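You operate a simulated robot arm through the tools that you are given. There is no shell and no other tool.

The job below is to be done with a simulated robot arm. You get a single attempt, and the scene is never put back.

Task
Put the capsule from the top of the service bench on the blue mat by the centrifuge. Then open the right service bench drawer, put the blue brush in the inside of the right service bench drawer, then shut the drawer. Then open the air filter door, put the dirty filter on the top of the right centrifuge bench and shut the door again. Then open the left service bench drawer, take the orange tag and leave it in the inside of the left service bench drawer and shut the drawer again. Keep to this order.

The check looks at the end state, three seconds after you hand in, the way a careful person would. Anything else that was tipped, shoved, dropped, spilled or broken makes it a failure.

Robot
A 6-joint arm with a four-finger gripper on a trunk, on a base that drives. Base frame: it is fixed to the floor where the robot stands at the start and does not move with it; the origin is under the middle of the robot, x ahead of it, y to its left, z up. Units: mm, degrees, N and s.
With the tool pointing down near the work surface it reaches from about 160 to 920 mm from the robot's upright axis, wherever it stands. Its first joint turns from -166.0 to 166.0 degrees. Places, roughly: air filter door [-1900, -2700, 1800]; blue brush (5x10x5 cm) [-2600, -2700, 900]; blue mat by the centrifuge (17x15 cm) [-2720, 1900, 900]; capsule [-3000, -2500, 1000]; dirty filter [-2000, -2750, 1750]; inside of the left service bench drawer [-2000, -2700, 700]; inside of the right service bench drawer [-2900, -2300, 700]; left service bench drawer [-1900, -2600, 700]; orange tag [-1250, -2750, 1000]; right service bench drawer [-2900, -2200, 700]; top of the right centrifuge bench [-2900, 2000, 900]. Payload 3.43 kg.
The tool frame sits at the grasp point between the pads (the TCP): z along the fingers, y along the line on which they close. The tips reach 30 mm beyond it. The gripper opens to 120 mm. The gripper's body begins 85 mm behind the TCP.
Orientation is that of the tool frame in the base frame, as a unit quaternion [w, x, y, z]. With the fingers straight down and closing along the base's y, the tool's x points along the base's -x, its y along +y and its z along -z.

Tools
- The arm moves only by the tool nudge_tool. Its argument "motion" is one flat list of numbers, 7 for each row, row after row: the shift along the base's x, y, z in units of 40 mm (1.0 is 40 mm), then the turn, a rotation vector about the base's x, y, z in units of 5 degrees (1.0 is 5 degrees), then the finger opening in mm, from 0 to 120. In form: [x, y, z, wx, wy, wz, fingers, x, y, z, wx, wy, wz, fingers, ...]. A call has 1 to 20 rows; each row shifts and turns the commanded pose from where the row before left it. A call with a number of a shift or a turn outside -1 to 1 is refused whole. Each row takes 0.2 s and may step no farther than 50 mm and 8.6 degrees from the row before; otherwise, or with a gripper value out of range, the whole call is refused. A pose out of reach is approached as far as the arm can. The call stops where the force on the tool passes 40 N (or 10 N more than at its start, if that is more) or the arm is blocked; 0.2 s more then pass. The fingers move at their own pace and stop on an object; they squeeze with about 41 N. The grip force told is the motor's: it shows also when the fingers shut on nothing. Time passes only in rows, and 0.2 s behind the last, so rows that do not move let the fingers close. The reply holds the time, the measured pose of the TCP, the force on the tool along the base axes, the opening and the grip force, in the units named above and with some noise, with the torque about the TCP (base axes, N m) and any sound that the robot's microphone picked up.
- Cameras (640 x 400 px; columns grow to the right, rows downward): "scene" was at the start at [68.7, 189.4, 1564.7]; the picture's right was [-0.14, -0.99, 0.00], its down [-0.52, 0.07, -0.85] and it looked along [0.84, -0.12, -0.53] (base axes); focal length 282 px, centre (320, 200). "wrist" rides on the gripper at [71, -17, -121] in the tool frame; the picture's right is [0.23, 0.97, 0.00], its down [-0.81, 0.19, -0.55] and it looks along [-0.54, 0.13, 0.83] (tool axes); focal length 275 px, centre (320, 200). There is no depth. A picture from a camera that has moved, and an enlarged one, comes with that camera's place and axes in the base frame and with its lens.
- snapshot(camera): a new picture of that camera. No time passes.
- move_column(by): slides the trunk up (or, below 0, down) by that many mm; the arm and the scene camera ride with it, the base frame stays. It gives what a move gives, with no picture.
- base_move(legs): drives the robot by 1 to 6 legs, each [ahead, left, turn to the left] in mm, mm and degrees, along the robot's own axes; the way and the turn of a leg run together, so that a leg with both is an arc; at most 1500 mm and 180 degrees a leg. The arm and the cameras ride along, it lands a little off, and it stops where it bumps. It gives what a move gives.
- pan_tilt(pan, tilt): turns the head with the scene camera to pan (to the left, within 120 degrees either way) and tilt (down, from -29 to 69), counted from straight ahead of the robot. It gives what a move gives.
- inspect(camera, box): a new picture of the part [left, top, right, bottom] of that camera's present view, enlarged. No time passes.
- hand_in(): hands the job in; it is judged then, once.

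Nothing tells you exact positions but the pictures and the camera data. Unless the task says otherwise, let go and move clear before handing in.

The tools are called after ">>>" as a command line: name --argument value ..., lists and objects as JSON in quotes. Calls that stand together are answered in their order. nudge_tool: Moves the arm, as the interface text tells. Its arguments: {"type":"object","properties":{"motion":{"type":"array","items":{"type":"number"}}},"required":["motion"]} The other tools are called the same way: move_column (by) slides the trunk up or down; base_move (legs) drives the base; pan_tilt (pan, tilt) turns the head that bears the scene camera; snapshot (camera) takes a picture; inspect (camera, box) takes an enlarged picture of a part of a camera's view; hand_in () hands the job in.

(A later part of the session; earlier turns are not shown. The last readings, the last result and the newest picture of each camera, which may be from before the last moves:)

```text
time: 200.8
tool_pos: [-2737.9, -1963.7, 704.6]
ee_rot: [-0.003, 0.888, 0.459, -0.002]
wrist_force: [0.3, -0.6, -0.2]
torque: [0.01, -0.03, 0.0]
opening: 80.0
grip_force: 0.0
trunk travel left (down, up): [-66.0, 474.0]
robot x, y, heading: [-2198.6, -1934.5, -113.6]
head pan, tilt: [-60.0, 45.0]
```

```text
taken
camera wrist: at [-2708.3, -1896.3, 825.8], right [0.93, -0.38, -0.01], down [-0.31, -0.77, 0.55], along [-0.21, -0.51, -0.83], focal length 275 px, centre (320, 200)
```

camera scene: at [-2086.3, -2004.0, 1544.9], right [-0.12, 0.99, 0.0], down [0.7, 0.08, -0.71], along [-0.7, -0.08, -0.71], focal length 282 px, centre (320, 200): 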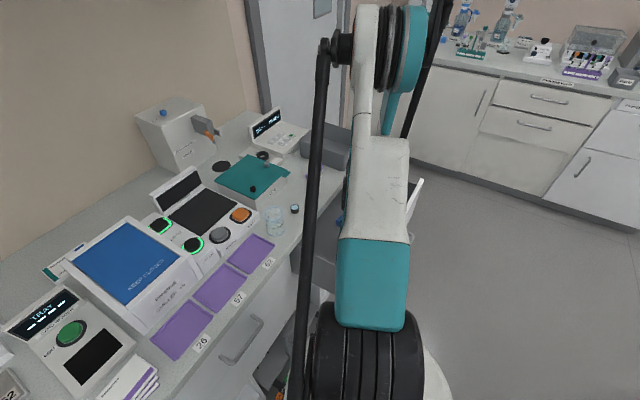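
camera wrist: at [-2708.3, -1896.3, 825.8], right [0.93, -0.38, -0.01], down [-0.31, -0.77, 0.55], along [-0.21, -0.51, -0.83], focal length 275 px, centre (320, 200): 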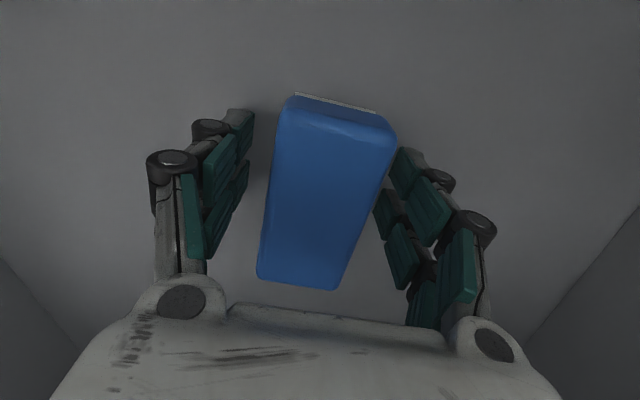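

The brush is free on the drawer floor. I rise out, close the fingers, and move to the front of the open drawer.

>>> nudge_tool --motion '[0, 0, 0.5, 0, 0, 0, 80, 0, 0, 0.9, 0, 0, 0, 80, 0, 0, 0.9, 0, 0, 0, 80, 0, 0, 1, 0, 0, 0, 80, 0, 0, 1, 0, 0, 0, 80, 0, 0, 1, 0, 0, 0, 60, 0, 0, 1, 0, 0, 0, 60]'

>>> snapshot --camera "wrist"

```text
time: 202.4
tool_pos: [-2736.7, -1964.7, 956.5]
ee_rot: [-0.004, 0.888, 0.459, -0.002]
wrist_force: [-0.7, 0.3, -0.1]
torque: [0.01, -0.01, 0.0]
opening: 60.1
grip_force: 0.0
trunk travel left (down, up): [-66.0, 474.0]
robot x, y, heading: [-2195.3, -1933.0, -113.3]
head pan, tilt: [-60.0, 45.0]
```

```text
taken
camera wrist: at [-2706.9, -1896.3, 1077.7], right [0.93, -0.38, -0.01], down [-0.31, -0.77, 0.55], along [-0.21, -0.51, -0.83], focal length 275 px, centre (320, 200)
```

wrist: 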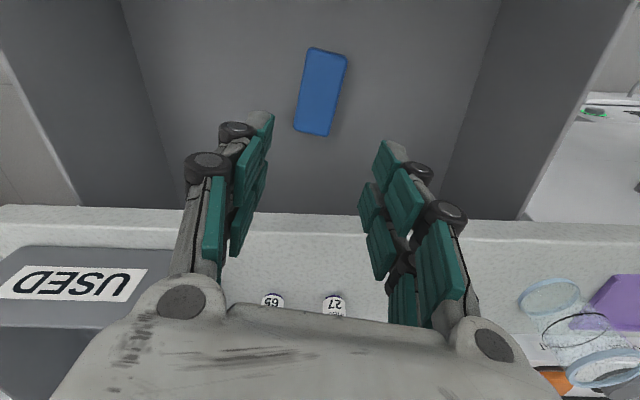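

The brush lies in the drawer. Now I move to the outside of the panel to push the drawer shut by its handle.

>>> nudge_tool --motion '[0.331, 0.883, 0, 0, 0, 0.4, 30, 0.331, 0.883, 0, 0, 0, 0.4, 0, 0.331, 0.883, 0, 0, 0, 0.4, 0, 0.331, 0.883, 0, 0, 0, 0.4, 0, 0.331, 0.883, 0, 0, 0, 0.4, 0, 0.331, 0.883, 0, 0, 0, 0.4, 0]'

>>> snapshot --camera "wrist"

>>> snapshot --camera "scene"

```text
time: 203.8
tool_pos: [-2658.7, -1752.5, 958.0]
ee_rot: [-0.004, 0.836, 0.549, -0.002]
wrist_force: [-0.4, -1.0, -0.6]
torque: [0.0, 0.0, 0.04]
opening: 0.0
grip_force: 33.7
trunk travel left (down, up): [-66.0, 474.0]
robot x, y, heading: [-2203.5, -1937.7, -113.3]
head pan, tilt: [-60.0, 45.0]
```

```text
taken
camera wrist: at [-2643.7, -1680.4, 1078.4], right [0.98, -0.17, -0.01], down [-0.14, -0.82, 0.55], along [-0.1, -0.54, -0.83], focal length 275 px, centre (320, 200)
```

wrist: 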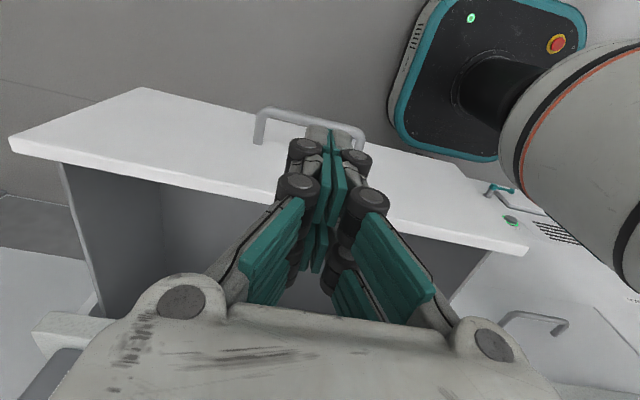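

```text
taken
camera scene: at [-2086.3, -2003.9, 1485.9], right [-0.12, 0.99, 0.0], down [0.7, 0.08, -0.71], along [-0.7, -0.08, -0.71], focal length 282 px, centre (320, 200)
```

scene: 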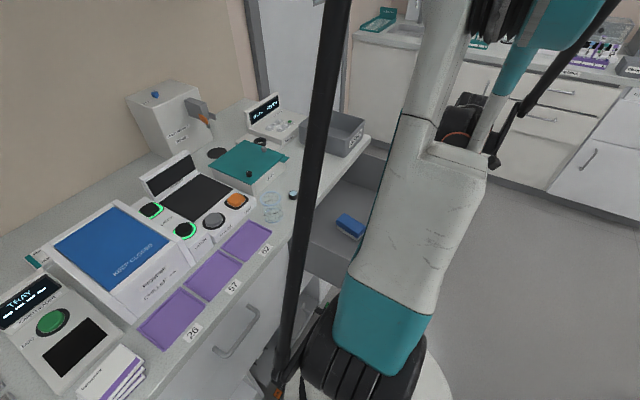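

The handle bar is at n≈467, just ahead of the fingertips. I back off 30 mm, descend to handle height, and push slowly.

>>> nudge_tool --motion '[0.3, 0.687, 0, 0, 0, 0, 0, 0, 0, -0.9, 0, 0, 0, 0, 0, 0, -0.9, 0, 0, 0, 0, 0, 0, -0.9, 0, 0, 0, 0, 0, 0, -0.9, 0, 0, 0, 0, 0, 0, -0.9, 0, 0, 0, 0]'

>>> snapshot --camera "wrist"

```text
time: 205.2
tool_pos: [-2645.3, -1725.7, 775.6]
ee_rot: [-0.004, 0.836, 0.549, -0.003]
wrist_force: [1.1, 0.7, 0.3]
torque: [0.0, 0.02, -0.03]
opening: 0.1
grip_force: 33.7
trunk travel left (down, up): [-66.0, 474.0]
robot x, y, heading: [-2199.3, -1936.6, -113.4]
head pan, tilt: [-60.0, 45.0]
```

```text
taken
camera wrist: at [-2631.4, -1653.5, 897.4], right [0.98, -0.18, -0.01], down [-0.14, -0.82, 0.55], along [-0.1, -0.54, -0.83], focal length 275 px, centre (320, 200)
```

wrist: 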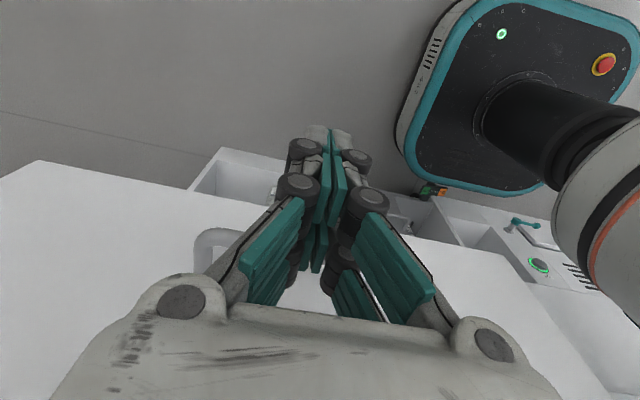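

>>> nudge_tool --motion '[-0.15, -0.344, 0, 0, 0, 0, 0, -0.15, -0.344, 0, 0, 0, 0, 0, -0.15, -0.344, 0, 0, 0, 0, 0, -0.15, -0.344, 0, 0, 0, 0, 0, -0.15, -0.344, 0, 0, 0, 0, 0, -0.15, -0.344, 0, 0, 0, 0, 0]'

>>> snapshot --camera "wrist"

```text
time: 206.7
tool_pos: [-2681.9, -1808.8, 777.2]
ee_rot: [-0.004, 0.836, 0.549, -0.002]
wrist_force: [0.5, 1.0, -0.8]
torque: [-0.01, 0.0, -0.04]
opening: 0.0
grip_force: 33.5
trunk travel left (down, up): [-66.0, 474.0]
robot x, y, heading: [-2201.2, -1935.1, -113.5]
head pan, tilt: [-60.0, 45.0]
```

```text
taken
camera wrist: at [-2667.6, -1736.0, 898.5], right [0.98, -0.18, -0.01], down [-0.14, -0.82, 0.55], along [-0.1, -0.54, -0.83], focal length 275 px, centre (320, 200)
```

wrist: 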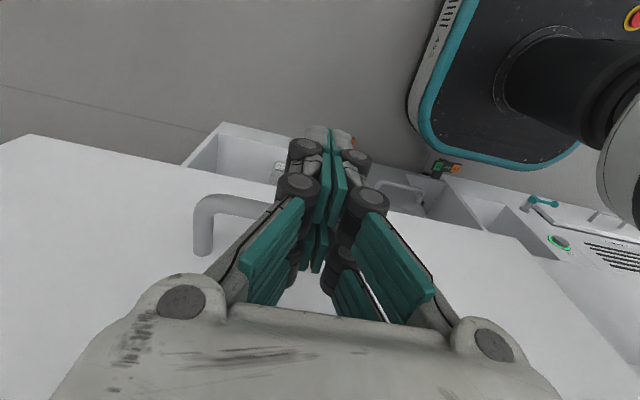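

The handle is being pushed along lightly. I continue closing.

>>> nudge_tool --motion '[-0.15, -0.344, 0, 0, 0, 0, 0, -0.15, -0.344, 0, 0, 0, 0, 0, -0.15, -0.344, 0, 0, 0, 0, 0, -0.15, -0.344, 0, 0, 0, 0, 0, -0.15, -0.344, 0, 0, 0, 0, 0, -0.15, -0.344, 0, 0, 0, 0, 0, -0.15, -0.344, 0, 0, 0, 0, 0, -0.15, -0.344, 0, 0, 0, 0, 0]'

>>> snapshot --camera "wrist"

>>> snapshot --camera "scene"

```text
time: 208.4
tool_pos: [-2729.8, -1918.0, 777.8]
ee_rot: [-0.003, 0.836, 0.549, -0.003]
wrist_force: [0.4, 0.2, 0.7]
torque: [-0.01, -0.03, 0.0]
opening: 0.1
grip_force: 33.4
trunk travel left (down, up): [-66.0, 474.0]
robot x, y, heading: [-2197.1, -1934.6, -113.5]
head pan, tilt: [-60.0, 45.0]
```

```text
taken
camera wrist: at [-2716.2, -1846.5, 898.2], right [0.98, -0.17, -0.01], down [-0.14, -0.82, 0.55], along [-0.1, -0.54, -0.83], focal length 275 px, centre (320, 200)
```

wrist: 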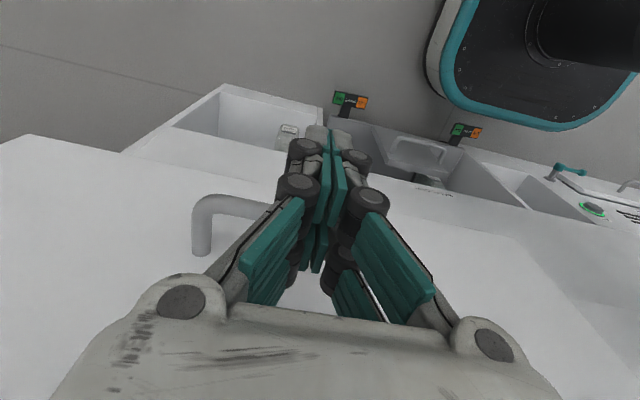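

```text
taken
camera scene: at [-2086.3, -2003.9, 1485.9], right [-0.12, 0.99, 0.0], down [0.7, 0.08, -0.71], along [-0.7, -0.08, -0.71], focal length 282 px, centre (320, 200)
```

scene: 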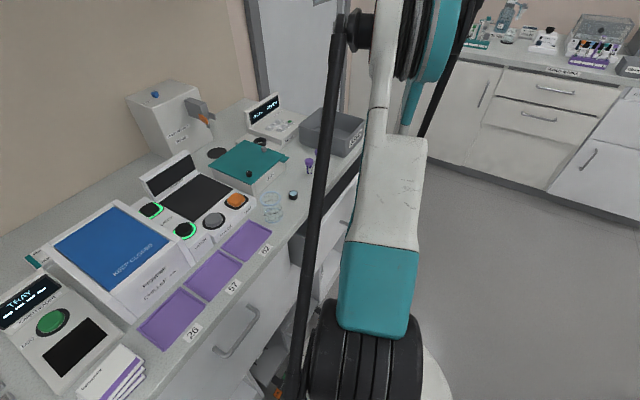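

>>> nudge_tool --motion '[-0.15, -0.344, 0, 0, 0, 0, 0, -0.15, -0.344, 0, 0, 0, 0, 0, -0.15, -0.344, 0, 0, 0, 0, 0, -0.15, -0.344, 0, 0, 0, 0, 0, -0.1, -0.229, 0, 0, 0, 0, 0]'

>>> nudge_tool --motion '[-0.08, -0.183, 0, 0, 0, 0, 0, -0.08, -0.183, 0, 0, 0, 0, 0, -0.05, -0.115, 0, 0, 0, 0, 0, -0.05, -0.115, 0, 0, 0, 0, 0]'

>>> snapshot --camera "wrist"

>>> snapshot --camera "scene"

```text
time: 209.7
tool_pos: [-2757.1, -1983.4, 775.9]
ee_rot: [-0.003, 0.836, 0.549, -0.002]
wrist_force: [0.2, -0.3, -0.5]
torque: [-0.02, 0.02, -0.01]
opening: 0.0
grip_force: 33.2
trunk travel left (down, up): [-66.0, 474.0]
robot x, y, heading: [-2193.5, -1934.4, -113.3]
head pan, tilt: [-60.0, 45.0]
```

```text
time: 210.2
tool_pos: [-2759.4, -1987.3, 776.0]
ee_rot: [-0.003, 0.838, 0.546, -0.001]
wrist_force: [7.6, 9.1, 2.1]
torque: [-1.3, 1.08, -0.05]
opening: 0.0
grip_force: 33.6
trunk travel left (down, up): [-66.0, 474.0]
robot x, y, heading: [-2194.5, -1936.2, -113.8]
head pan, tilt: [-60.0, 45.0]
stopped in row 2: the force on the tool passed its limit at 52 N (the readings are from after the stop); the commanded pose is now the measured one
```

```text
taken
camera wrist: at [-2744.8, -1915.0, 898.1], right [0.98, -0.18, -0.01], down [-0.15, -0.82, 0.55], along [-0.1, -0.54, -0.84], focal length 275 px, centre (320, 200)
```

wrist: 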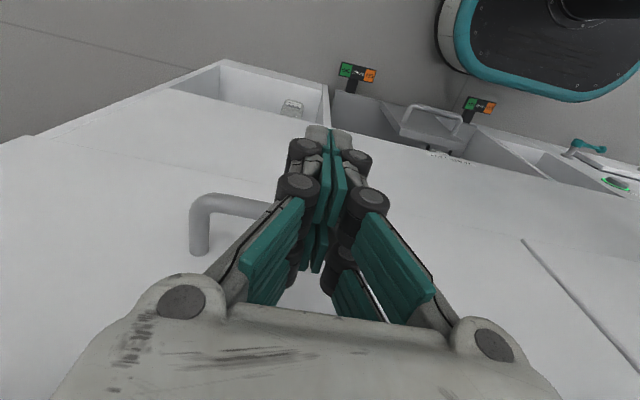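

```text
taken
camera scene: at [-2085.2, -2002.4, 1486.0], right [-0.11, 0.99, 0.0], down [0.7, 0.08, -0.71], along [-0.7, -0.08, -0.71], focal length 282 px, centre (320, 200)
```

scene: 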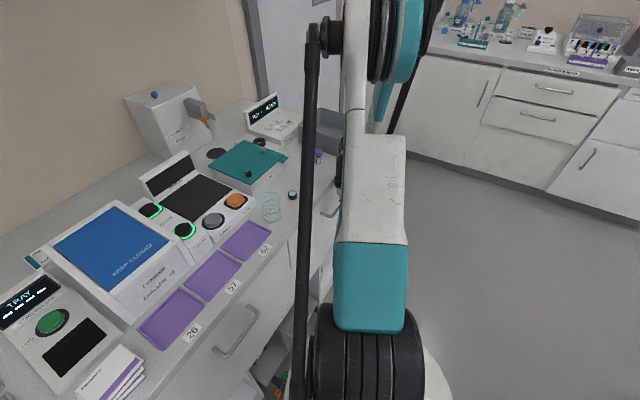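

The stop came early: the torque indicates that the wrist touched the counter edge, not the drawer's end stop. I back off, tilt the tool so only the fingertips lead, and push on the panel beside the handle.

>>> nudge_tool --motion '[0.2, 0.458, 0, 0, 0, 0, 0, 0.2, 0.458, 0, 0, 0, 0, 0, 0.3, 0.687, 0, 0, 0, 0, 0, 0.3, 0.687, 0, 0, 0, 0, 0, 0.84, -0.367, 0.25, -0.9164, 0.4003, 0, 0, 0.84, -0.367, 0.25, -0.9164, 0.4003, 0, 0, 0.84, -0.367, 0.25, -0.9164, 0.4003, 0, 0, 0, 0, 0.2, -0.9164, 0.4003, 0, 0, 0, 0, 0, -0.9164, 0.4003, 0, 0, 0, 0, 0, -0.9164, 0.4003, 0, 0, 0, 0, 0, -0.9164, 0.4003, 0, 0]'

>>> snapshot --camera "wrist"

>>> snapshot --camera "scene"

```text
time: 212.6
tool_pos: [-2646.2, -1934.0, 856.6]
ee_rot: [0.161, 0.8, 0.521, -0.252]
wrist_force: [-1.2, 0.3, 0.0]
torque: [-0.01, -0.02, 0.01]
opening: 0.0
grip_force: 34.0
out of reach, approached as far as the arm can: row 6, 7, 9, 10, 11
trunk travel left (down, up): [-66.0, 474.0]
robot x, y, heading: [-2195.7, -1933.2, -113.1]
head pan, tilt: [-60.0, 45.0]
```

```text
taken
camera wrist: at [-2608.8, -1809.9, 916.2], right [0.97, -0.22, -0.14], down [0.04, -0.4, 0.92], along [-0.26, -0.89, -0.38], focal length 275 px, centre (320, 200)
```

wrist: 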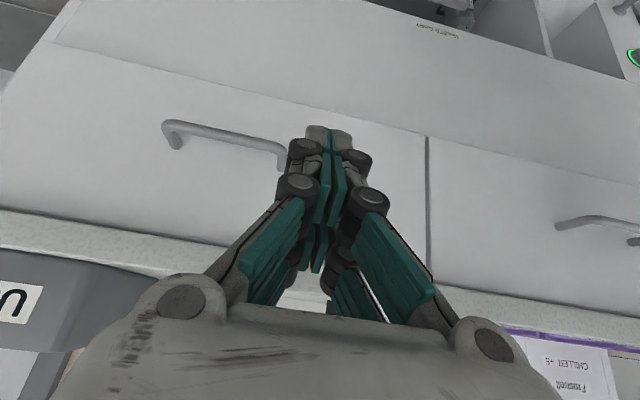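

```text
taken
camera scene: at [-2086.0, -2003.8, 1485.9], right [-0.11, 0.99, 0.0], down [0.7, 0.08, -0.71], along [-0.7, -0.08, -0.71], focal length 282 px, centre (320, 200)
```

scene: 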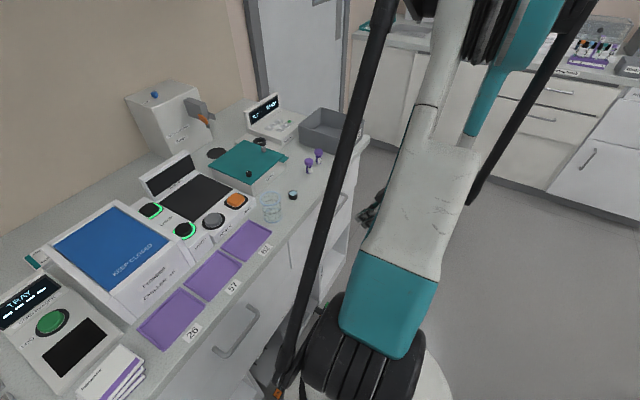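

>>> inspect --camera "wrist" --box '[340, 80, 560, 290]'

```text
1.90 times, centred on (450, 185) of wrist
camera zoom: at [-2608.8, -1809.9, 916.2], right [0.97, -0.22, -0.14], down [0.04, -0.4, 0.92], along [-0.26, -0.89, -0.38], focal length 524 px, centre (72, 229)
```

zoom: 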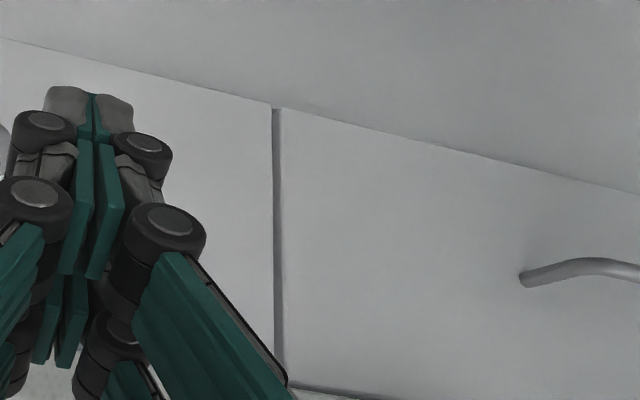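

The panel edges look flush with the neighbouring drawer. To make sure it is fully shut I press the panel once with the tilted fingertips.

>>> nudge_tool --motion '[-0.25, -0.573, -0.2, 0, 0, 0, 0, -0.25, -0.573, -0.25, 0, 0, 0, 0, -0.25, -0.573, -0.25, 0, 0, 0, 0, -0.2, -0.458, -0.2, 0, 0, 0, 0]'

>>> nudge_tool --motion '[-0.08, -0.183, 0, 0, 0, 0, 0, -0.08, -0.183, 0, 0, 0, 0, 0, -0.08, -0.183, 0, 0, 0, 0, 0, -0.08, -0.183, 0, 0, 0, 0, 0, -0.08, -0.183, 0, 0, 0, 0, 0]'

>>> snapshot --camera "wrist"

```text
time: 213.6
tool_pos: [-2694.9, -2018.1, 839.2]
ee_rot: [0.162, 0.8, 0.522, -0.249]
wrist_force: [-0.2, 0.3, -0.1]
torque: [0.0, 0.01, 0.01]
opening: 0.0
grip_force: 32.9
out of reach, approached as far as the arm can: row 1, 2, 3, 4
trunk travel left (down, up): [-66.0, 474.0]
robot x, y, heading: [-2195.7, -1936.5, -113.4]
head pan, tilt: [-60.0, 45.0]
```

```text
time: 214.8
tool_pos: [-2710.8, -2052.0, 840.0]
ee_rot: [0.161, 0.8, 0.521, -0.251]
wrist_force: [15.5, 24.4, -3.7]
torque: [0.37, -0.09, 0.15]
opening: 5.9
grip_force: 33.5
trunk travel left (down, up): [-66.0, 474.0]
robot x, y, heading: [-2199.0, -1931.9, -113.6]
head pan, tilt: [-60.0, 45.0]
```

```text
taken
camera wrist: at [-2673.3, -1927.9, 898.9], right [0.97, -0.22, -0.13], down [0.03, -0.4, 0.91], along [-0.26, -0.89, -0.38], focal length 275 px, centre (320, 200)
```

wrist: 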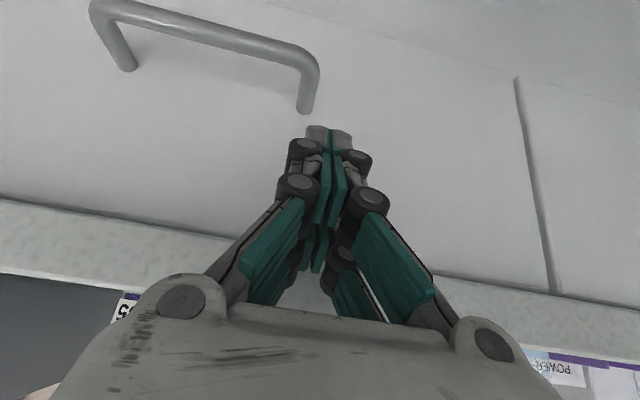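

The press gives 29 N with no motion, so the right drawer is shut. I back away, raise the arm with the tool down, and go look at the air-filter cabinet.

>>> nudge_tool --motion '[0.2, 0.458, 0, 0, 0, 0, 0, 0.35, 0.8, 0, 0, 0, 0, 0, 0.35, 0.8, 0.3, 0, 0, 0, 0, 0.3, 0.7, 0.6, 0, 0, 0, 0, 0.2, 0.4, 0.9, 0, 0, 0, 0, 0, 0, 1, 0.9164, -0.4003, 0, 0, 0, 0, 1, 0.9164, -0.4003, 0, 0, 0, 0, 1, 0.9164, -0.4003, 0, 0, 0, 0, 1, 0.9164, -0.4003, 0, 0, 0, 0, 1, 0.9164, -0.4003, 0, 20, 0, 0, 1, 0.9164, -0.4003, 0, 40, 0, 0, 0.5, 0.9164, -0.4003, 0, 60]'

>>> pan_tilt --pan -20 --tilt 20

>>> snapshot --camera "scene"

```text
time: 217.4
tool_pos: [-2656.6, -1927.7, 1172.1]
ee_rot: [-0.005, 0.837, 0.547, 0.001]
wrist_force: [0.2, 0.1, -0.1]
torque: [-0.03, -0.05, -0.01]
opening: 59.9
grip_force: 0.0
trunk travel left (down, up): [-66.0, 474.0]
robot x, y, heading: [-2198.6, -1937.3, -113.5]
head pan, tilt: [-60.0, 45.0]
```

```text
time: 218.5
tool_pos: [-2656.4, -1928.3, 1171.9]
ee_rot: [-0.004, 0.837, 0.547, 0.0]
wrist_force: [-0.1, -0.7, -0.5]
torque: [0.01, -0.04, -0.02]
opening: 59.9
grip_force: 0.0
trunk travel left (down, up): [-66.0, 474.0]
robot x, y, heading: [-2199.0, -1937.4, -113.3]
head pan, tilt: [-20.0, 20.0]
```

```text
taken
camera scene: at [-2091.8, -2028.2, 1521.8], right [-0.36, 0.93, 0.0], down [0.34, 0.13, -0.93], along [-0.87, -0.34, -0.37], focal length 282 px, centre (320, 200)
```

scene: 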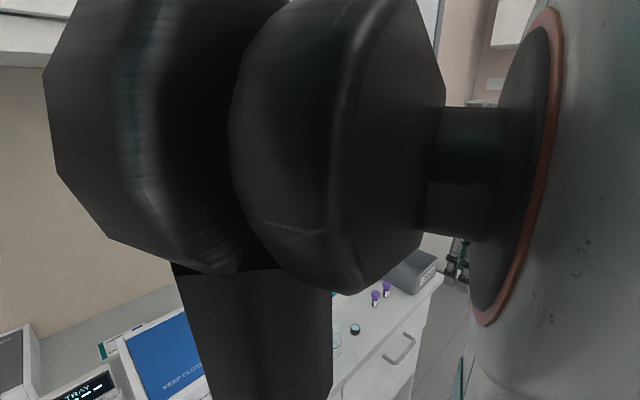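

The elbow blocks the head here. I back the base off, then bring the arm to the front again and look left.

>>> base_move --legs '[[-350, 0, 0]]'

>>> nudge_tool --motion '[0.39, -0.894, 0, 0, 0, 0, 60, 0.39, -0.894, 0, 0, 0, 0, 60, 0.39, -0.894, 0, 0, 0, 0, 60, 0.39, -0.894, 0, 0, 0, 0, 60, 0.39, -0.894, 0, 0, 0, 0, 60, 0.39, -0.894, 0, 0, 0, 0, 60, 0.39, -0.894, 0, 0, 0, 0, 60, 0.39, -0.894, 0, 0, 0, 0, 60, 0.39, -0.894, 0, 0, 0, 0, 60, 0.39, -0.894, 0, 0, 0, 0, 60, 0.39, -0.894, 0, 0, 0, 0, 60, 0.39, -0.894, 0, 0, 0, 0, 60]'

>>> base_move --legs '[[0, 450, 0]]'

>>> pan_tilt --pan 0 --tilt 0

>>> snapshot --camera "scene"

```text
time: 220.7
tool_pos: [-2519.6, -1609.8, 1170.9]
ee_rot: [-0.004, 0.837, 0.548, 0.001]
wrist_force: [-0.3, -0.3, -0.1]
torque: [0.01, -0.01, -0.01]
opening: 60.3
grip_force: 0.0
trunk travel left (down, up): [-66.0, 474.0]
robot x, y, heading: [-2056.2, -1616.7, -113.3]
head pan, tilt: [-20.0, 20.0]
```

```text
time: 223.3
tool_pos: [-2331.5, -2038.2, 1172.5]
ee_rot: [-0.004, 0.837, 0.547, -0.001]
wrist_force: [0.1, 0.2, 0.0]
torque: [-0.02, 0.03, -0.01]
opening: 59.9
grip_force: 0.1
trunk travel left (down, up): [-66.0, 474.0]
robot x, y, heading: [-2052.9, -1613.0, -113.4]
head pan, tilt: [-20.0, 20.0]
```

```text
time: 226.0
tool_pos: [-1916.5, -2216.4, 1172.0]
ee_rot: [-0.005, 0.837, 0.547, 0.001]
wrist_force: [0.4, -0.5, 0.3]
torque: [-0.01, 0.02, 0.03]
opening: 59.9
grip_force: 0.1
trunk travel left (down, up): [-66.0, 474.0]
robot x, y, heading: [-1646.3, -1792.7, -113.5]
head pan, tilt: [-20.0, 20.0]
```

```text
time: 226.9
tool_pos: [-1917.0, -2217.6, 1172.5]
ee_rot: [-0.005, 0.837, 0.547, 0.0]
wrist_force: [0.6, 0.5, 0.1]
torque: [-0.05, 0.0, 0.0]
opening: 59.9
grip_force: 0.1
trunk travel left (down, up): [-66.0, 474.0]
robot x, y, heading: [-1644.6, -1794.5, -113.6]
head pan, tilt: [0.0, 0.0]
```

```text
taken
camera scene: at [-1516.9, -1905.2, 1576.2], right [-0.62, 0.78, 0.0], down [-0.17, -0.14, -0.97], along [-0.76, -0.61, 0.22], focal length 282 px, centre (320, 200)
```

scene: 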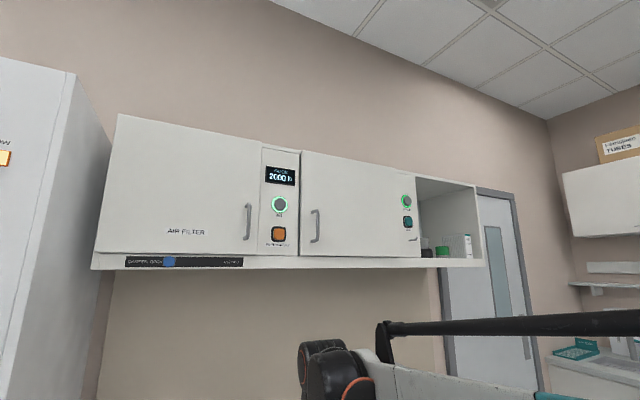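

>>> inspect --camera "scene" --box '[90, 100, 330, 280]'

>>> pan_tilt --pan 20 --tilt 0

>>> snapshot --camera "scene"

```text
2.22 times, centred on (210, 190) of scene
camera zoom: at [-1516.9, -1905.2, 1576.2], right [-0.62, 0.78, 0.0], down [-0.17, -0.14, -0.97], along [-0.76, -0.61, 0.22], focal length 626 px, centre (564, 222)
```

zoom: 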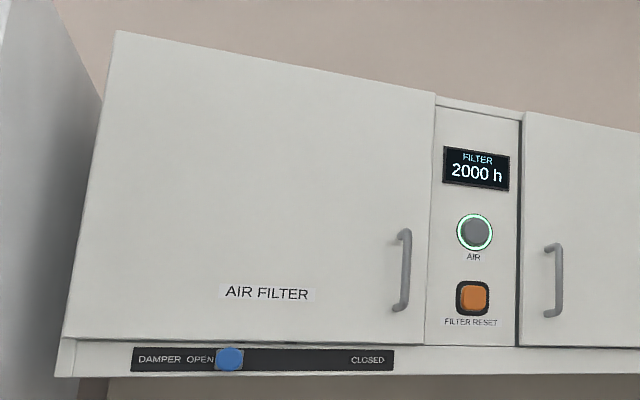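

```text
time: 227.7
tool_pos: [-1916.4, -2218.1, 1172.0]
ee_rot: [-0.004, 0.837, 0.547, 0.0]
wrist_force: [-0.5, 0.7, -0.7]
torque: [0.02, 0.03, 0.02]
opening: 60.0
grip_force: 0.1
trunk travel left (down, up): [-66.0, 474.0]
robot x, y, heading: [-1643.4, -1794.1, -113.6]
head pan, tilt: [20.0, 0.0]
```

```text
taken
camera scene: at [-1516.7, -1904.8, 1576.8], right [-0.62, 0.78, 0.0], down [-0.18, -0.14, -0.97], along [-0.76, -0.61, 0.23], focal length 282 px, centre (320, 200)
```

scene: 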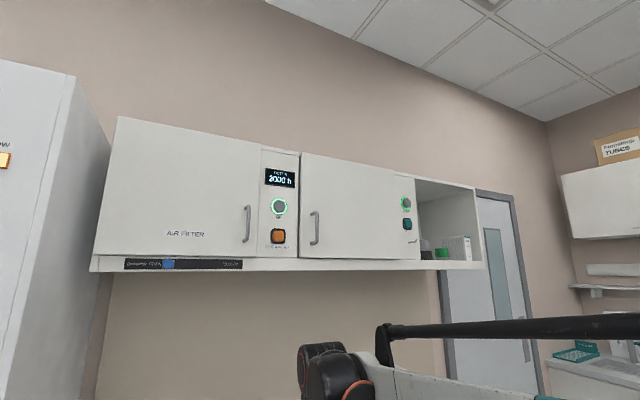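

The head is blocked by the elbow when the arm is retracted. I see the AIR FILTER door (handle on its right, hinge left) at about u −771…−376, z 1600…1971. I extend the arm forward a bit and raise the trunk to look straight at it.

>>> nudge_tool --motion '[-0.36, -0.825, 0, 0, 0, 0, 60, -0.36, -0.825, 0, 0, 0, 0, 60, -0.36, -0.825, 0, 0, 0, 0, 60]'

>>> move_column --by 400

>>> pan_tilt --pan 0 --tilt 15

>>> snapshot --camera "scene"

>>> snapshot --camera "wrist"

```text
time: 228.5
tool_pos: [-1957.9, -2316.6, 1171.8]
ee_rot: [-0.004, 0.837, 0.547, 0.0]
wrist_force: [-0.1, -0.5, 0.5]
torque: [-0.01, 0.01, 0.0]
opening: 59.8
grip_force: 0.1
trunk travel left (down, up): [-66.0, 474.0]
robot x, y, heading: [-1641.2, -1794.0, -113.5]
head pan, tilt: [20.0, 0.0]
```

```text
time: 232.3
tool_pos: [-1960.1, -2315.6, 1571.8]
ee_rot: [-0.004, 0.837, 0.547, 0.0]
wrist_force: [-0.1, 0.0, -0.4]
torque: [0.0, 0.0, -0.02]
opening: 59.8
grip_force: 0.1
trunk travel left (down, up): [-466.0, 74.0]
robot x, y, heading: [-1640.9, -1789.5, -113.5]
head pan, tilt: [20.0, 0.0]
```

```text
time: 233.2
tool_pos: [-1959.9, -2315.3, 1571.7]
ee_rot: [-0.004, 0.837, 0.547, 0.0]
wrist_force: [0.3, 0.4, -0.9]
torque: [0.01, -0.01, 0.02]
opening: 59.9
grip_force: 0.1
trunk travel left (down, up): [-466.0, 74.0]
robot x, y, heading: [-1638.6, -1795.3, -113.4]
head pan, tilt: [0.0, 15.0]
```

```text
taken
camera scene: at [-1489.7, -1939.7, 1932.7], right [-0.92, 0.4, 0.0], down [0.1, 0.24, -0.97], along [-0.38, -0.89, -0.26], focal length 282 px, centre (320, 200)
```

scene: 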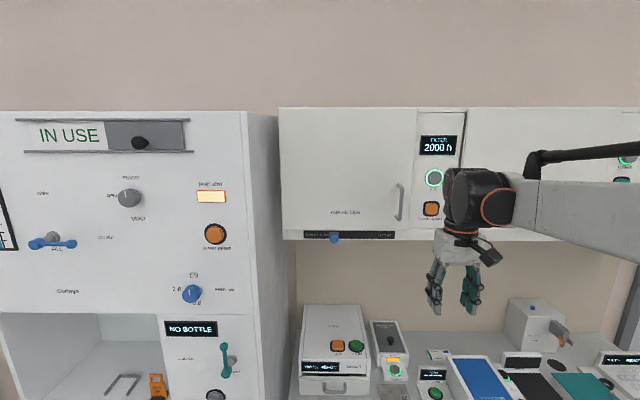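

```text
taken
camera wrist: at [-1945.7, -2244.0, 1693.9], right [0.98, -0.18, -0.01], down [-0.15, -0.82, 0.55], along [-0.1, -0.54, -0.84], focal length 275 px, centre (320, 200)
```

wrist: 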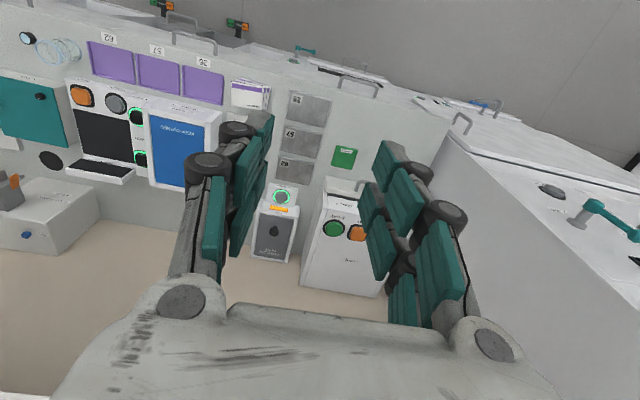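

>>> inspect --camera "scene" --box '[260, 90, 480, 260]'

```text
2.35 times, centred on (370, 175) of scene
camera zoom: at [-1489.7, -1939.7, 1932.7], right [-0.92, 0.4, 0.0], down [0.1, 0.24, -0.97], along [-0.38, -0.89, -0.26], focal length 663 px, centre (202, 259)
```

zoom: 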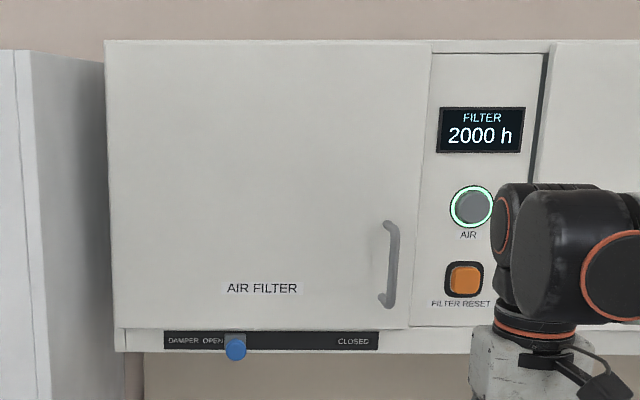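

The door plane is at n≈−84, the handle bar at about u −403, n −44, z 1650–1750. I pitch the tool to point straight at the door, with the fingers closing sideways onto the vertical bar.

>>> nudge_tool --motion '[0.045, -0.02, 0.19, -0.97, 0.4238, 0, 60, 0.045, -0.02, 0.19, -0.97, 0.4238, 0, 60, 0.045, -0.02, 0.19, -0.97, 0.4238, 0, 60, 0.045, -0.02, 0.19, -0.97, 0.4238, 0, 60, 0.045, -0.02, 0.19, -0.97, 0.4238, 0, 60, 0.045, -0.02, 0.19, -0.97, 0.4238, 0, 60, 0.045, -0.02, 0.19, -0.97, 0.4238, 0, 60, 0.045, -0.02, 0.19, -0.97, 0.4238, 0, 60, 0.045, -0.02, 0.19, -0.97, 0.4238, 0, 60, 0.045, -0.02, 0.19, -0.97, 0.4238, 0, 60, 0.045, -0.02, 0.19, -0.97, 0.4238, 0, 60, 0.045, -0.02, 0.19, -0.97, 0.4238, 0, 60, 0.045, -0.02, 0.19, -0.97, 0.4238, 0, 60, 0.045, -0.02, 0.19, -0.97, 0.4238, 0, 60, 0.045, -0.02, 0.19, -0.97, 0.4238, 0, 60, 0.045, -0.02, 0.19, -0.97, 0.4238, 0, 60, 0.045, -0.02, 0.19, -0.97, 0.4238, 0, 60]'

>>> snapshot --camera "scene"

>>> snapshot --camera "wrist"

```text
time: 236.8
tool_pos: [-1929.3, -2329.3, 1700.7]
ee_rot: [0.384, 0.594, 0.386, -0.592]
wrist_force: [0.3, -0.9, -0.5]
torque: [0.0, -0.02, 0.01]
opening: 60.2
grip_force: 0.1
trunk travel left (down, up): [-466.0, 74.0]
robot x, y, heading: [-1642.7, -1793.8, -113.1]
head pan, tilt: [0.0, 15.0]
```

```text
taken
camera scene: at [-1489.5, -1940.0, 1927.5], right [-0.92, 0.39, 0.0], down [0.12, 0.29, -0.95], along [-0.37, -0.87, -0.31], focal length 282 px, centre (320, 200)
```

scene: 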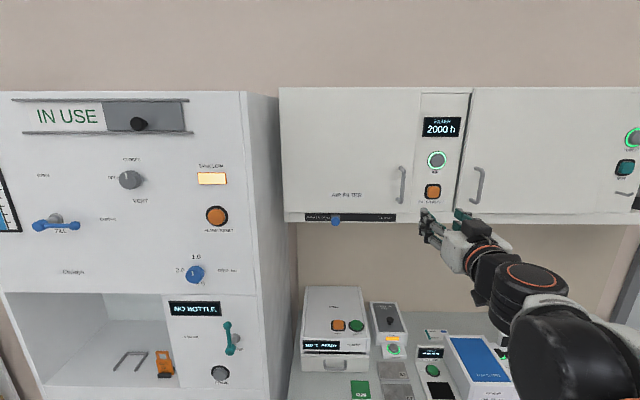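

```text
taken
camera wrist: at [-1895.1, -2211.4, 1630.8], right [0.89, -0.4, -0.23], down [0.4, 0.42, 0.81], along [-0.22, -0.82, 0.53], focal length 275 px, centre (320, 200)
```

wrist: 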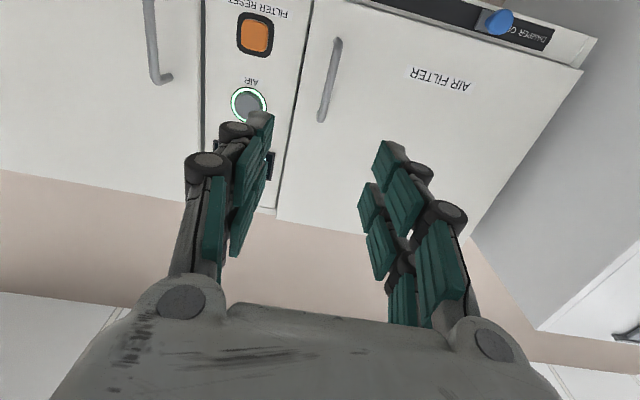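

The handle shows in the wrist view at u≈−415, z 1651–1757. I approach to about 75 mm in front of it.

>>> nudge_tool --motion '[-0.31, -0.833, 0, 0, 0, 0, 60, -0.31, -0.833, 0, 0, 0, 0, 60, -0.31, -0.833, 0, 0, 0, 0, 60, -0.31, -0.833, 0, 0, 0, 0, 60, -0.31, -0.833, 0, 0, 0, 0, 60, -0.31, -0.833, 0, 0, 0, 0, 60]'

>>> snapshot --camera "wrist"

>>> snapshot --camera "scene"

```text
time: 238.2
tool_pos: [-2004.3, -2531.5, 1700.2]
ee_rot: [0.384, 0.595, 0.386, -0.591]
wrist_force: [-0.2, 0.1, -0.6]
torque: [-0.07, 0.02, 0.02]
opening: 59.8
grip_force: 0.0
trunk travel left (down, up): [-466.0, 74.0]
robot x, y, heading: [-1643.2, -1792.1, -113.4]
head pan, tilt: [0.0, 15.0]
```

```text
taken
camera wrist: at [-1970.4, -2413.1, 1630.0], right [0.89, -0.39, -0.23], down [0.4, 0.42, 0.81], along [-0.22, -0.82, 0.53], focal length 275 px, centre (320, 200)
```

wrist: 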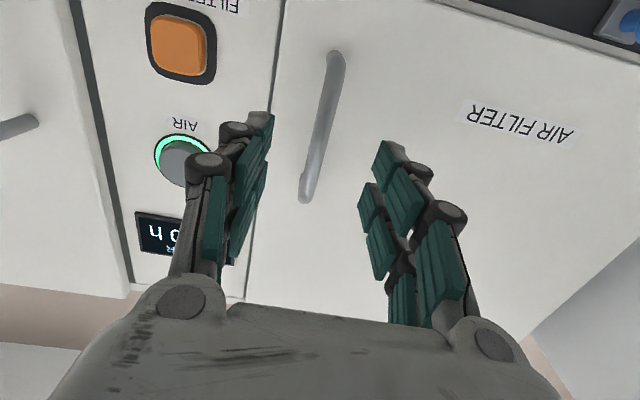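

```text
taken
camera scene: at [-1490.7, -1941.9, 1932.5], right [-0.92, 0.4, 0.0], down [0.1, 0.24, -0.97], along [-0.38, -0.89, -0.26], focal length 282 px, centre (320, 200)
```

scene: 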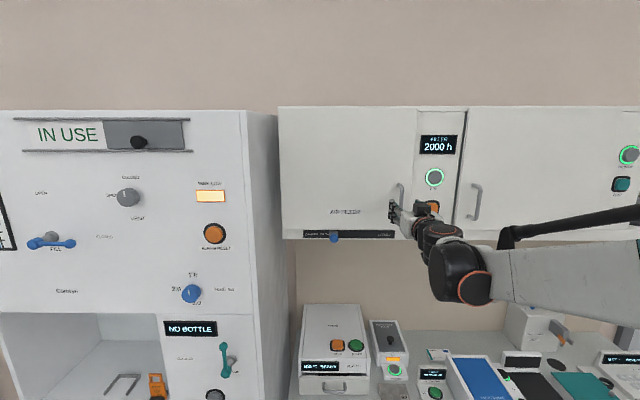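

Aligned with the bar within a millimetre or so. I go in and grip it.

>>> nudge_tool --motion '[-0.2, -0.458, 0, 0, 0, 0, 44, -0.2, -0.458, 0, 0, 0, 0, 44, -0.2, -0.458, 0, 0, 0, 0, 44, -0.08, -0.19, 0, 0, 0, 0, 44]'

>>> snapshot --camera "wrist"

```text
time: 239.2
tool_pos: [-2030.1, -2591.4, 1701.9]
ee_rot: [0.385, 0.594, 0.386, -0.591]
wrist_force: [0.9, 1.0, -0.4]
torque: [0.01, -0.05, -0.02]
opening: 43.8
grip_force: 0.0
trunk travel left (down, up): [-466.0, 74.0]
robot x, y, heading: [-1641.6, -1799.2, -113.4]
head pan, tilt: [0.0, 15.0]
```

```text
taken
camera wrist: at [-1995.7, -2473.4, 1631.7], right [0.89, -0.39, -0.23], down [0.4, 0.42, 0.81], along [-0.22, -0.82, 0.53], focal length 275 px, centre (320, 200)
```

wrist: 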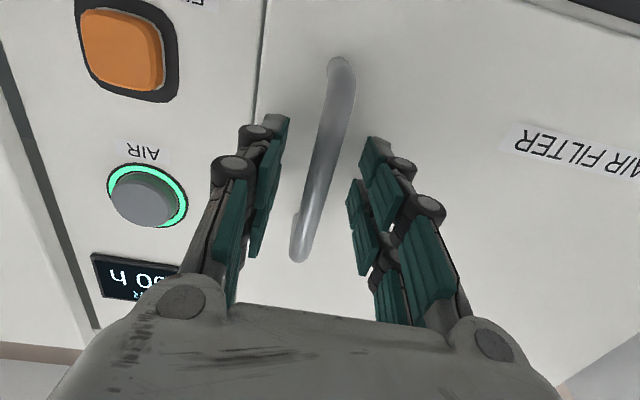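

>>> nudge_tool --motion '[0, 0, 0, 0, 0, 0, 25, 0, 0, 0, 0, 0, 0, 5, 0, 0, 0, 0, 0, 0, 5, 0, 0, 0, 0, 0, 0, 5]'

>>> snapshot --camera "wrist"

```text
time: 240.2
tool_pos: [-2033.4, -2591.9, 1701.0]
ee_rot: [0.385, 0.595, 0.386, -0.591]
wrist_force: [-6.2, 3.2, -4.0]
torque: [-0.05, 0.28, 0.0]
opening: 10.5
grip_force: 41.1
trunk travel left (down, up): [-466.0, 74.0]
robot x, y, heading: [-1644.1, -1793.8, -113.4]
head pan, tilt: [0.0, 15.0]
```

```text
taken
camera wrist: at [-1998.0, -2473.3, 1631.0], right [0.89, -0.4, -0.23], down [0.4, 0.42, 0.81], along [-0.23, -0.82, 0.53], focal length 275 px, centre (320, 200)
```

wrist: 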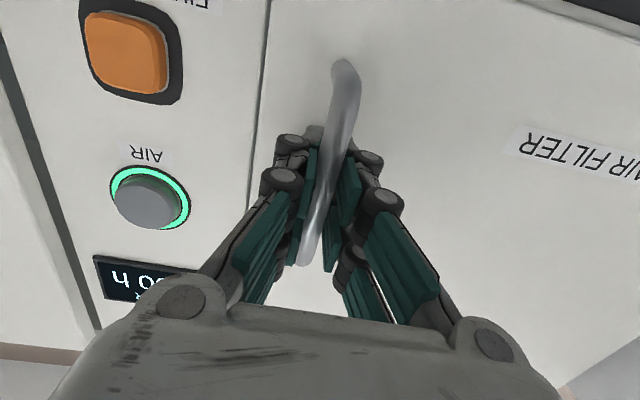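

The bar is gripped (10.5 mm). I pull the door along its hinge arc, turning the tool with it, a few degrees first.

>>> nudge_tool --motion '[0.266, 0.397, 0, 0, 0, -0.6, 5, 0.285, 0.383, 0, 0, 0, -0.6, 5, 0.306, 0.369, 0, 0, 0, -0.6, 5]'

>>> snapshot --camera "scene"

```text
time: 241.0
tool_pos: [-2004.8, -2548.6, 1701.1]
ee_rot: [0.336, 0.625, 0.336, -0.619]
wrist_force: [-11.7, 10.9, -25.3]
torque: [-0.57, 0.69, 0.23]
opening: 10.9
grip_force: 41.6
out of reach, approached as far as the arm can: row 1
trunk travel left (down, up): [-466.0, 74.0]
robot x, y, heading: [-1646.3, -1794.6, -113.3]
head pan, tilt: [0.0, 15.0]
```

```text
taken
camera scene: at [-1493.8, -1940.1, 1932.7], right [-0.92, 0.4, 0.0], down [0.1, 0.24, -0.97], along [-0.38, -0.89, -0.26], focal length 282 px, centre (320, 200)
```

scene: 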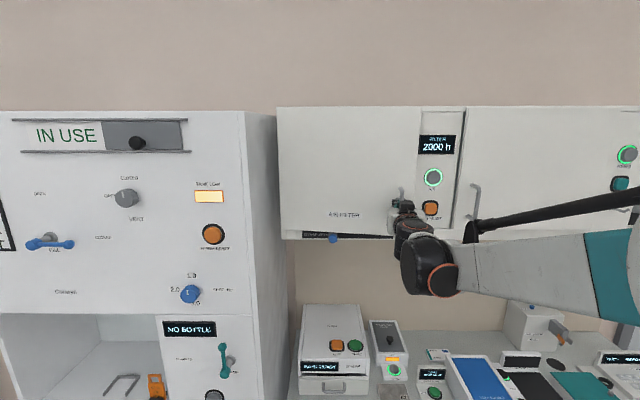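

>>> nudge_tool --motion '[0.326, 0.352, -0.03, 0, 0, -0.6, 5, 0.341, 0.331, -0.02, 0, 0, -0.6, 5, 0.362, 0.317, 0, 0, 0, -0.6, 5]'

>>> nudge_tool --motion '[0.374, 0.295, 0, 0, 0, -0.6, 5, 0.39, 0.274, 0, 0, 0, -0.6, 5, 0.404, 0.257, 0, 0, 0, -0.6, 5]'

>>> snapshot --camera "scene"

```text
time: 241.8
tool_pos: [-1963.6, -2505.9, 1701.6]
ee_rot: [0.287, 0.648, 0.286, -0.645]
wrist_force: [-17.0, 20.9, -9.2]
torque: [-0.53, 0.77, 0.28]
opening: 10.6
grip_force: 41.3
trunk travel left (down, up): [-466.0, 74.0]
robot x, y, heading: [-1640.8, -1794.4, -113.3]
head pan, tilt: [0.0, 15.0]
```

```text
time: 242.6
tool_pos: [-1918.1, -2469.7, 1701.0]
ee_rot: [0.235, 0.669, 0.234, -0.665]
wrist_force: [-8.5, 13.0, 0.2]
torque: [-0.16, 0.6, -0.01]
opening: 10.7
grip_force: 41.4
trunk travel left (down, up): [-466.0, 74.0]
robot x, y, heading: [-1646.0, -1794.2, -113.6]
head pan, tilt: [0.0, 15.0]
stopped in row 3: the force on the tool passed its limit at 41 N (the readings are from after the stop); the commanded pose is now the measured one
```

```text
taken
camera scene: at [-1491.3, -1935.7, 1933.3], right [-0.92, 0.4, 0.0], down [0.1, 0.24, -0.97], along [-0.38, -0.89, -0.26], focal length 282 px, centre (320, 200)
```

scene: 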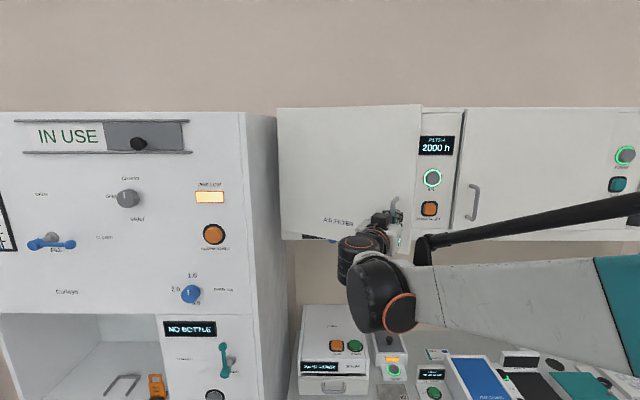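

The door swings open (about 27° now). The force shows my arc is slightly tight, so I adjust the hinge estimate and continue.

>>> nudge_tool --motion '[-0.05, 0.03, 0, 0, 0, 0, 5, 0.364, 0.258, 0, 0, 0, -0.6, 5, 0.41, 0.223, 0, 0, 0, -0.6, 5]'

>>> nudge_tool --motion '[0.421, 0.2, 0, 0, 0, -0.6, 5, 0.431, 0.178, 0, 0, 0, -0.6, 5]'

>>> snapshot --camera "scene"

```text
time: 243.4
tool_pos: [-1890.5, -2456.1, 1700.3]
ee_rot: [0.198, 0.68, 0.198, -0.677]
wrist_force: [-2.7, 6.0, 16.1]
torque: [0.18, -0.04, -0.18]
opening: 10.4
grip_force: 40.9
trunk travel left (down, up): [-466.0, 74.0]
robot x, y, heading: [-1644.4, -1795.3, -113.5]
head pan, tilt: [0.0, 15.0]
```

```text
time: 244.0
tool_pos: [-1864.7, -2441.5, 1701.5]
ee_rot: [0.157, 0.69, 0.156, -0.689]
wrist_force: [1.4, -4.3, 36.4]
torque: [0.13, -0.09, -0.06]
opening: 10.5
grip_force: 41.8
trunk travel left (down, up): [-466.0, 74.0]
robot x, y, heading: [-1644.9, -1791.2, -113.3]
head pan, tilt: [0.0, 15.0]
```

```text
taken
camera scene: at [-1482.4, -1939.1, 1931.8], right [-0.94, 0.34, 0.0], down [0.09, 0.25, -0.96], along [-0.33, -0.91, -0.27], focal length 282 px, centre (320, 200)
```

scene: 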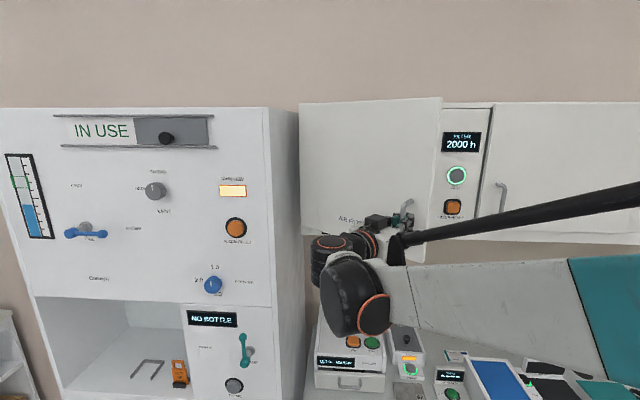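

>>> nudge_tool --motion '[0, 0, 0.06, 0, 0, 0, 5, 0.439, 0.156, 0.03, 0, 0, -0.6, 5, 0.447, 0.132, 0.03, 0, 0, -0.6, 5]'

>>> snapshot --camera "wrist"

>>> snapshot --camera "scene"

```text
time: 245.0
tool_pos: [-1857.9, -2438.4, 1699.8]
ee_rot: [0.104, 0.7, 0.105, -0.698]
wrist_force: [7.7, -18.6, 12.1]
torque: [-0.44, 0.8, -0.23]
opening: 10.7
grip_force: 41.2
trunk travel left (down, up): [-466.0, 74.0]
robot x, y, heading: [-1644.9, -1793.3, -113.3]
head pan, tilt: [0.0, 15.0]
stopped in row 3: the arm was blocked; the commanded pose is now the measured one
```

```text
taken
camera wrist: at [-1746.7, -2385.0, 1630.2], right [0.29, -0.93, -0.23], down [0.58, -0.02, 0.81], along [-0.76, -0.37, 0.54], focal length 275 px, centre (320, 200)
```

wrist: 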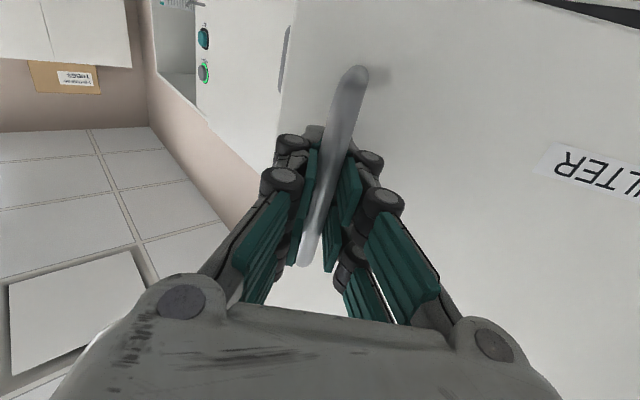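

```text
taken
camera scene: at [-1470.9, -1949.4, 1929.2], right [-0.98, 0.2, 0.0], down [0.06, 0.29, -0.96], along [-0.19, -0.94, -0.29], focal length 282 px, centre (320, 200)
```

scene: 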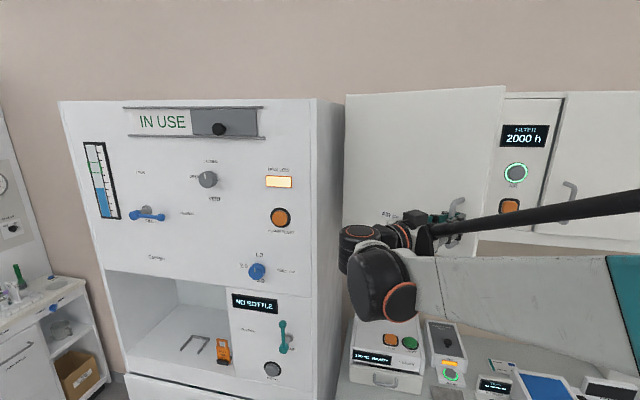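

The elbow is pressing the head aside and blocked further motion; the door stands about 38° open. I'll release the handle, turn the tool back straight, retreat, and then push the door from its inner side.

>>> nudge_tool --motion '[0, 0, 0, 0, 0, 0, 40, 0, 0, 0, 0, 0, 0, 60, 0, 0, 0, 0, 0, 0.8, 60, 0, 0, 0, 0, 0, 0.8, 60, 0, 0, 0, 0, 0, 0.8, 60]'

>>> snapshot --camera "wrist"

>>> snapshot --camera "scene"

```text
time: 246.2
tool_pos: [-1865.7, -2432.3, 1702.9]
ee_rot: [0.174, 0.687, 0.174, -0.683]
wrist_force: [-0.4, 0.1, 0.5]
torque: [0.03, -0.01, 0.01]
opening: 60.0
grip_force: 0.2
trunk travel left (down, up): [-466.0, 74.0]
robot x, y, heading: [-1642.3, -1796.9, -113.2]
head pan, tilt: [0.0, 15.0]
```

```text
taken
camera wrist: at [-1767.2, -2359.0, 1631.3], right [0.46, -0.86, -0.23], down [0.57, 0.09, 0.81], along [-0.68, -0.51, 0.53], focal length 275 px, centre (320, 200)
```

wrist: 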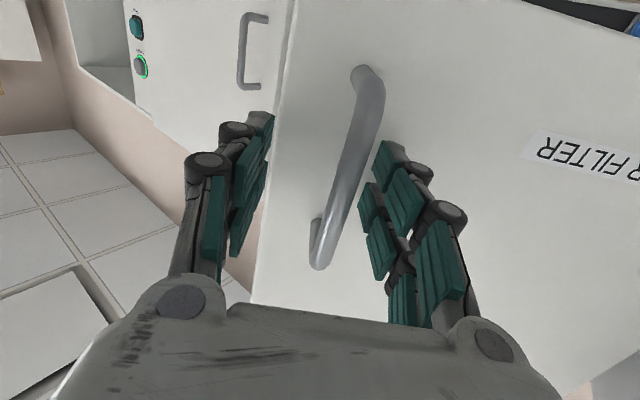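

```text
taken
camera scene: at [-1491.7, -1937.2, 1940.0], right [-0.91, 0.42, 0.0], down [0.08, 0.17, -0.98], along [-0.41, -0.89, -0.18], focal length 282 px, centre (320, 200)
```

scene: 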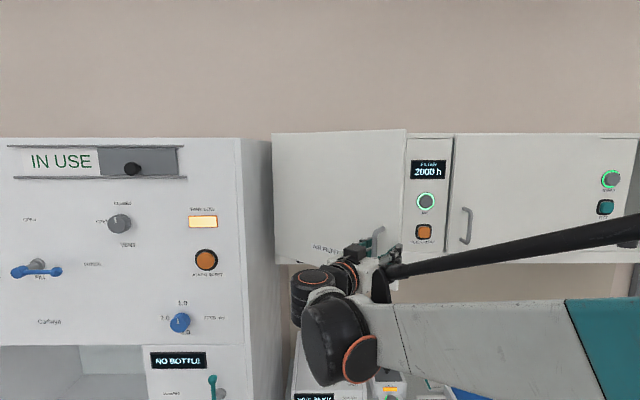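

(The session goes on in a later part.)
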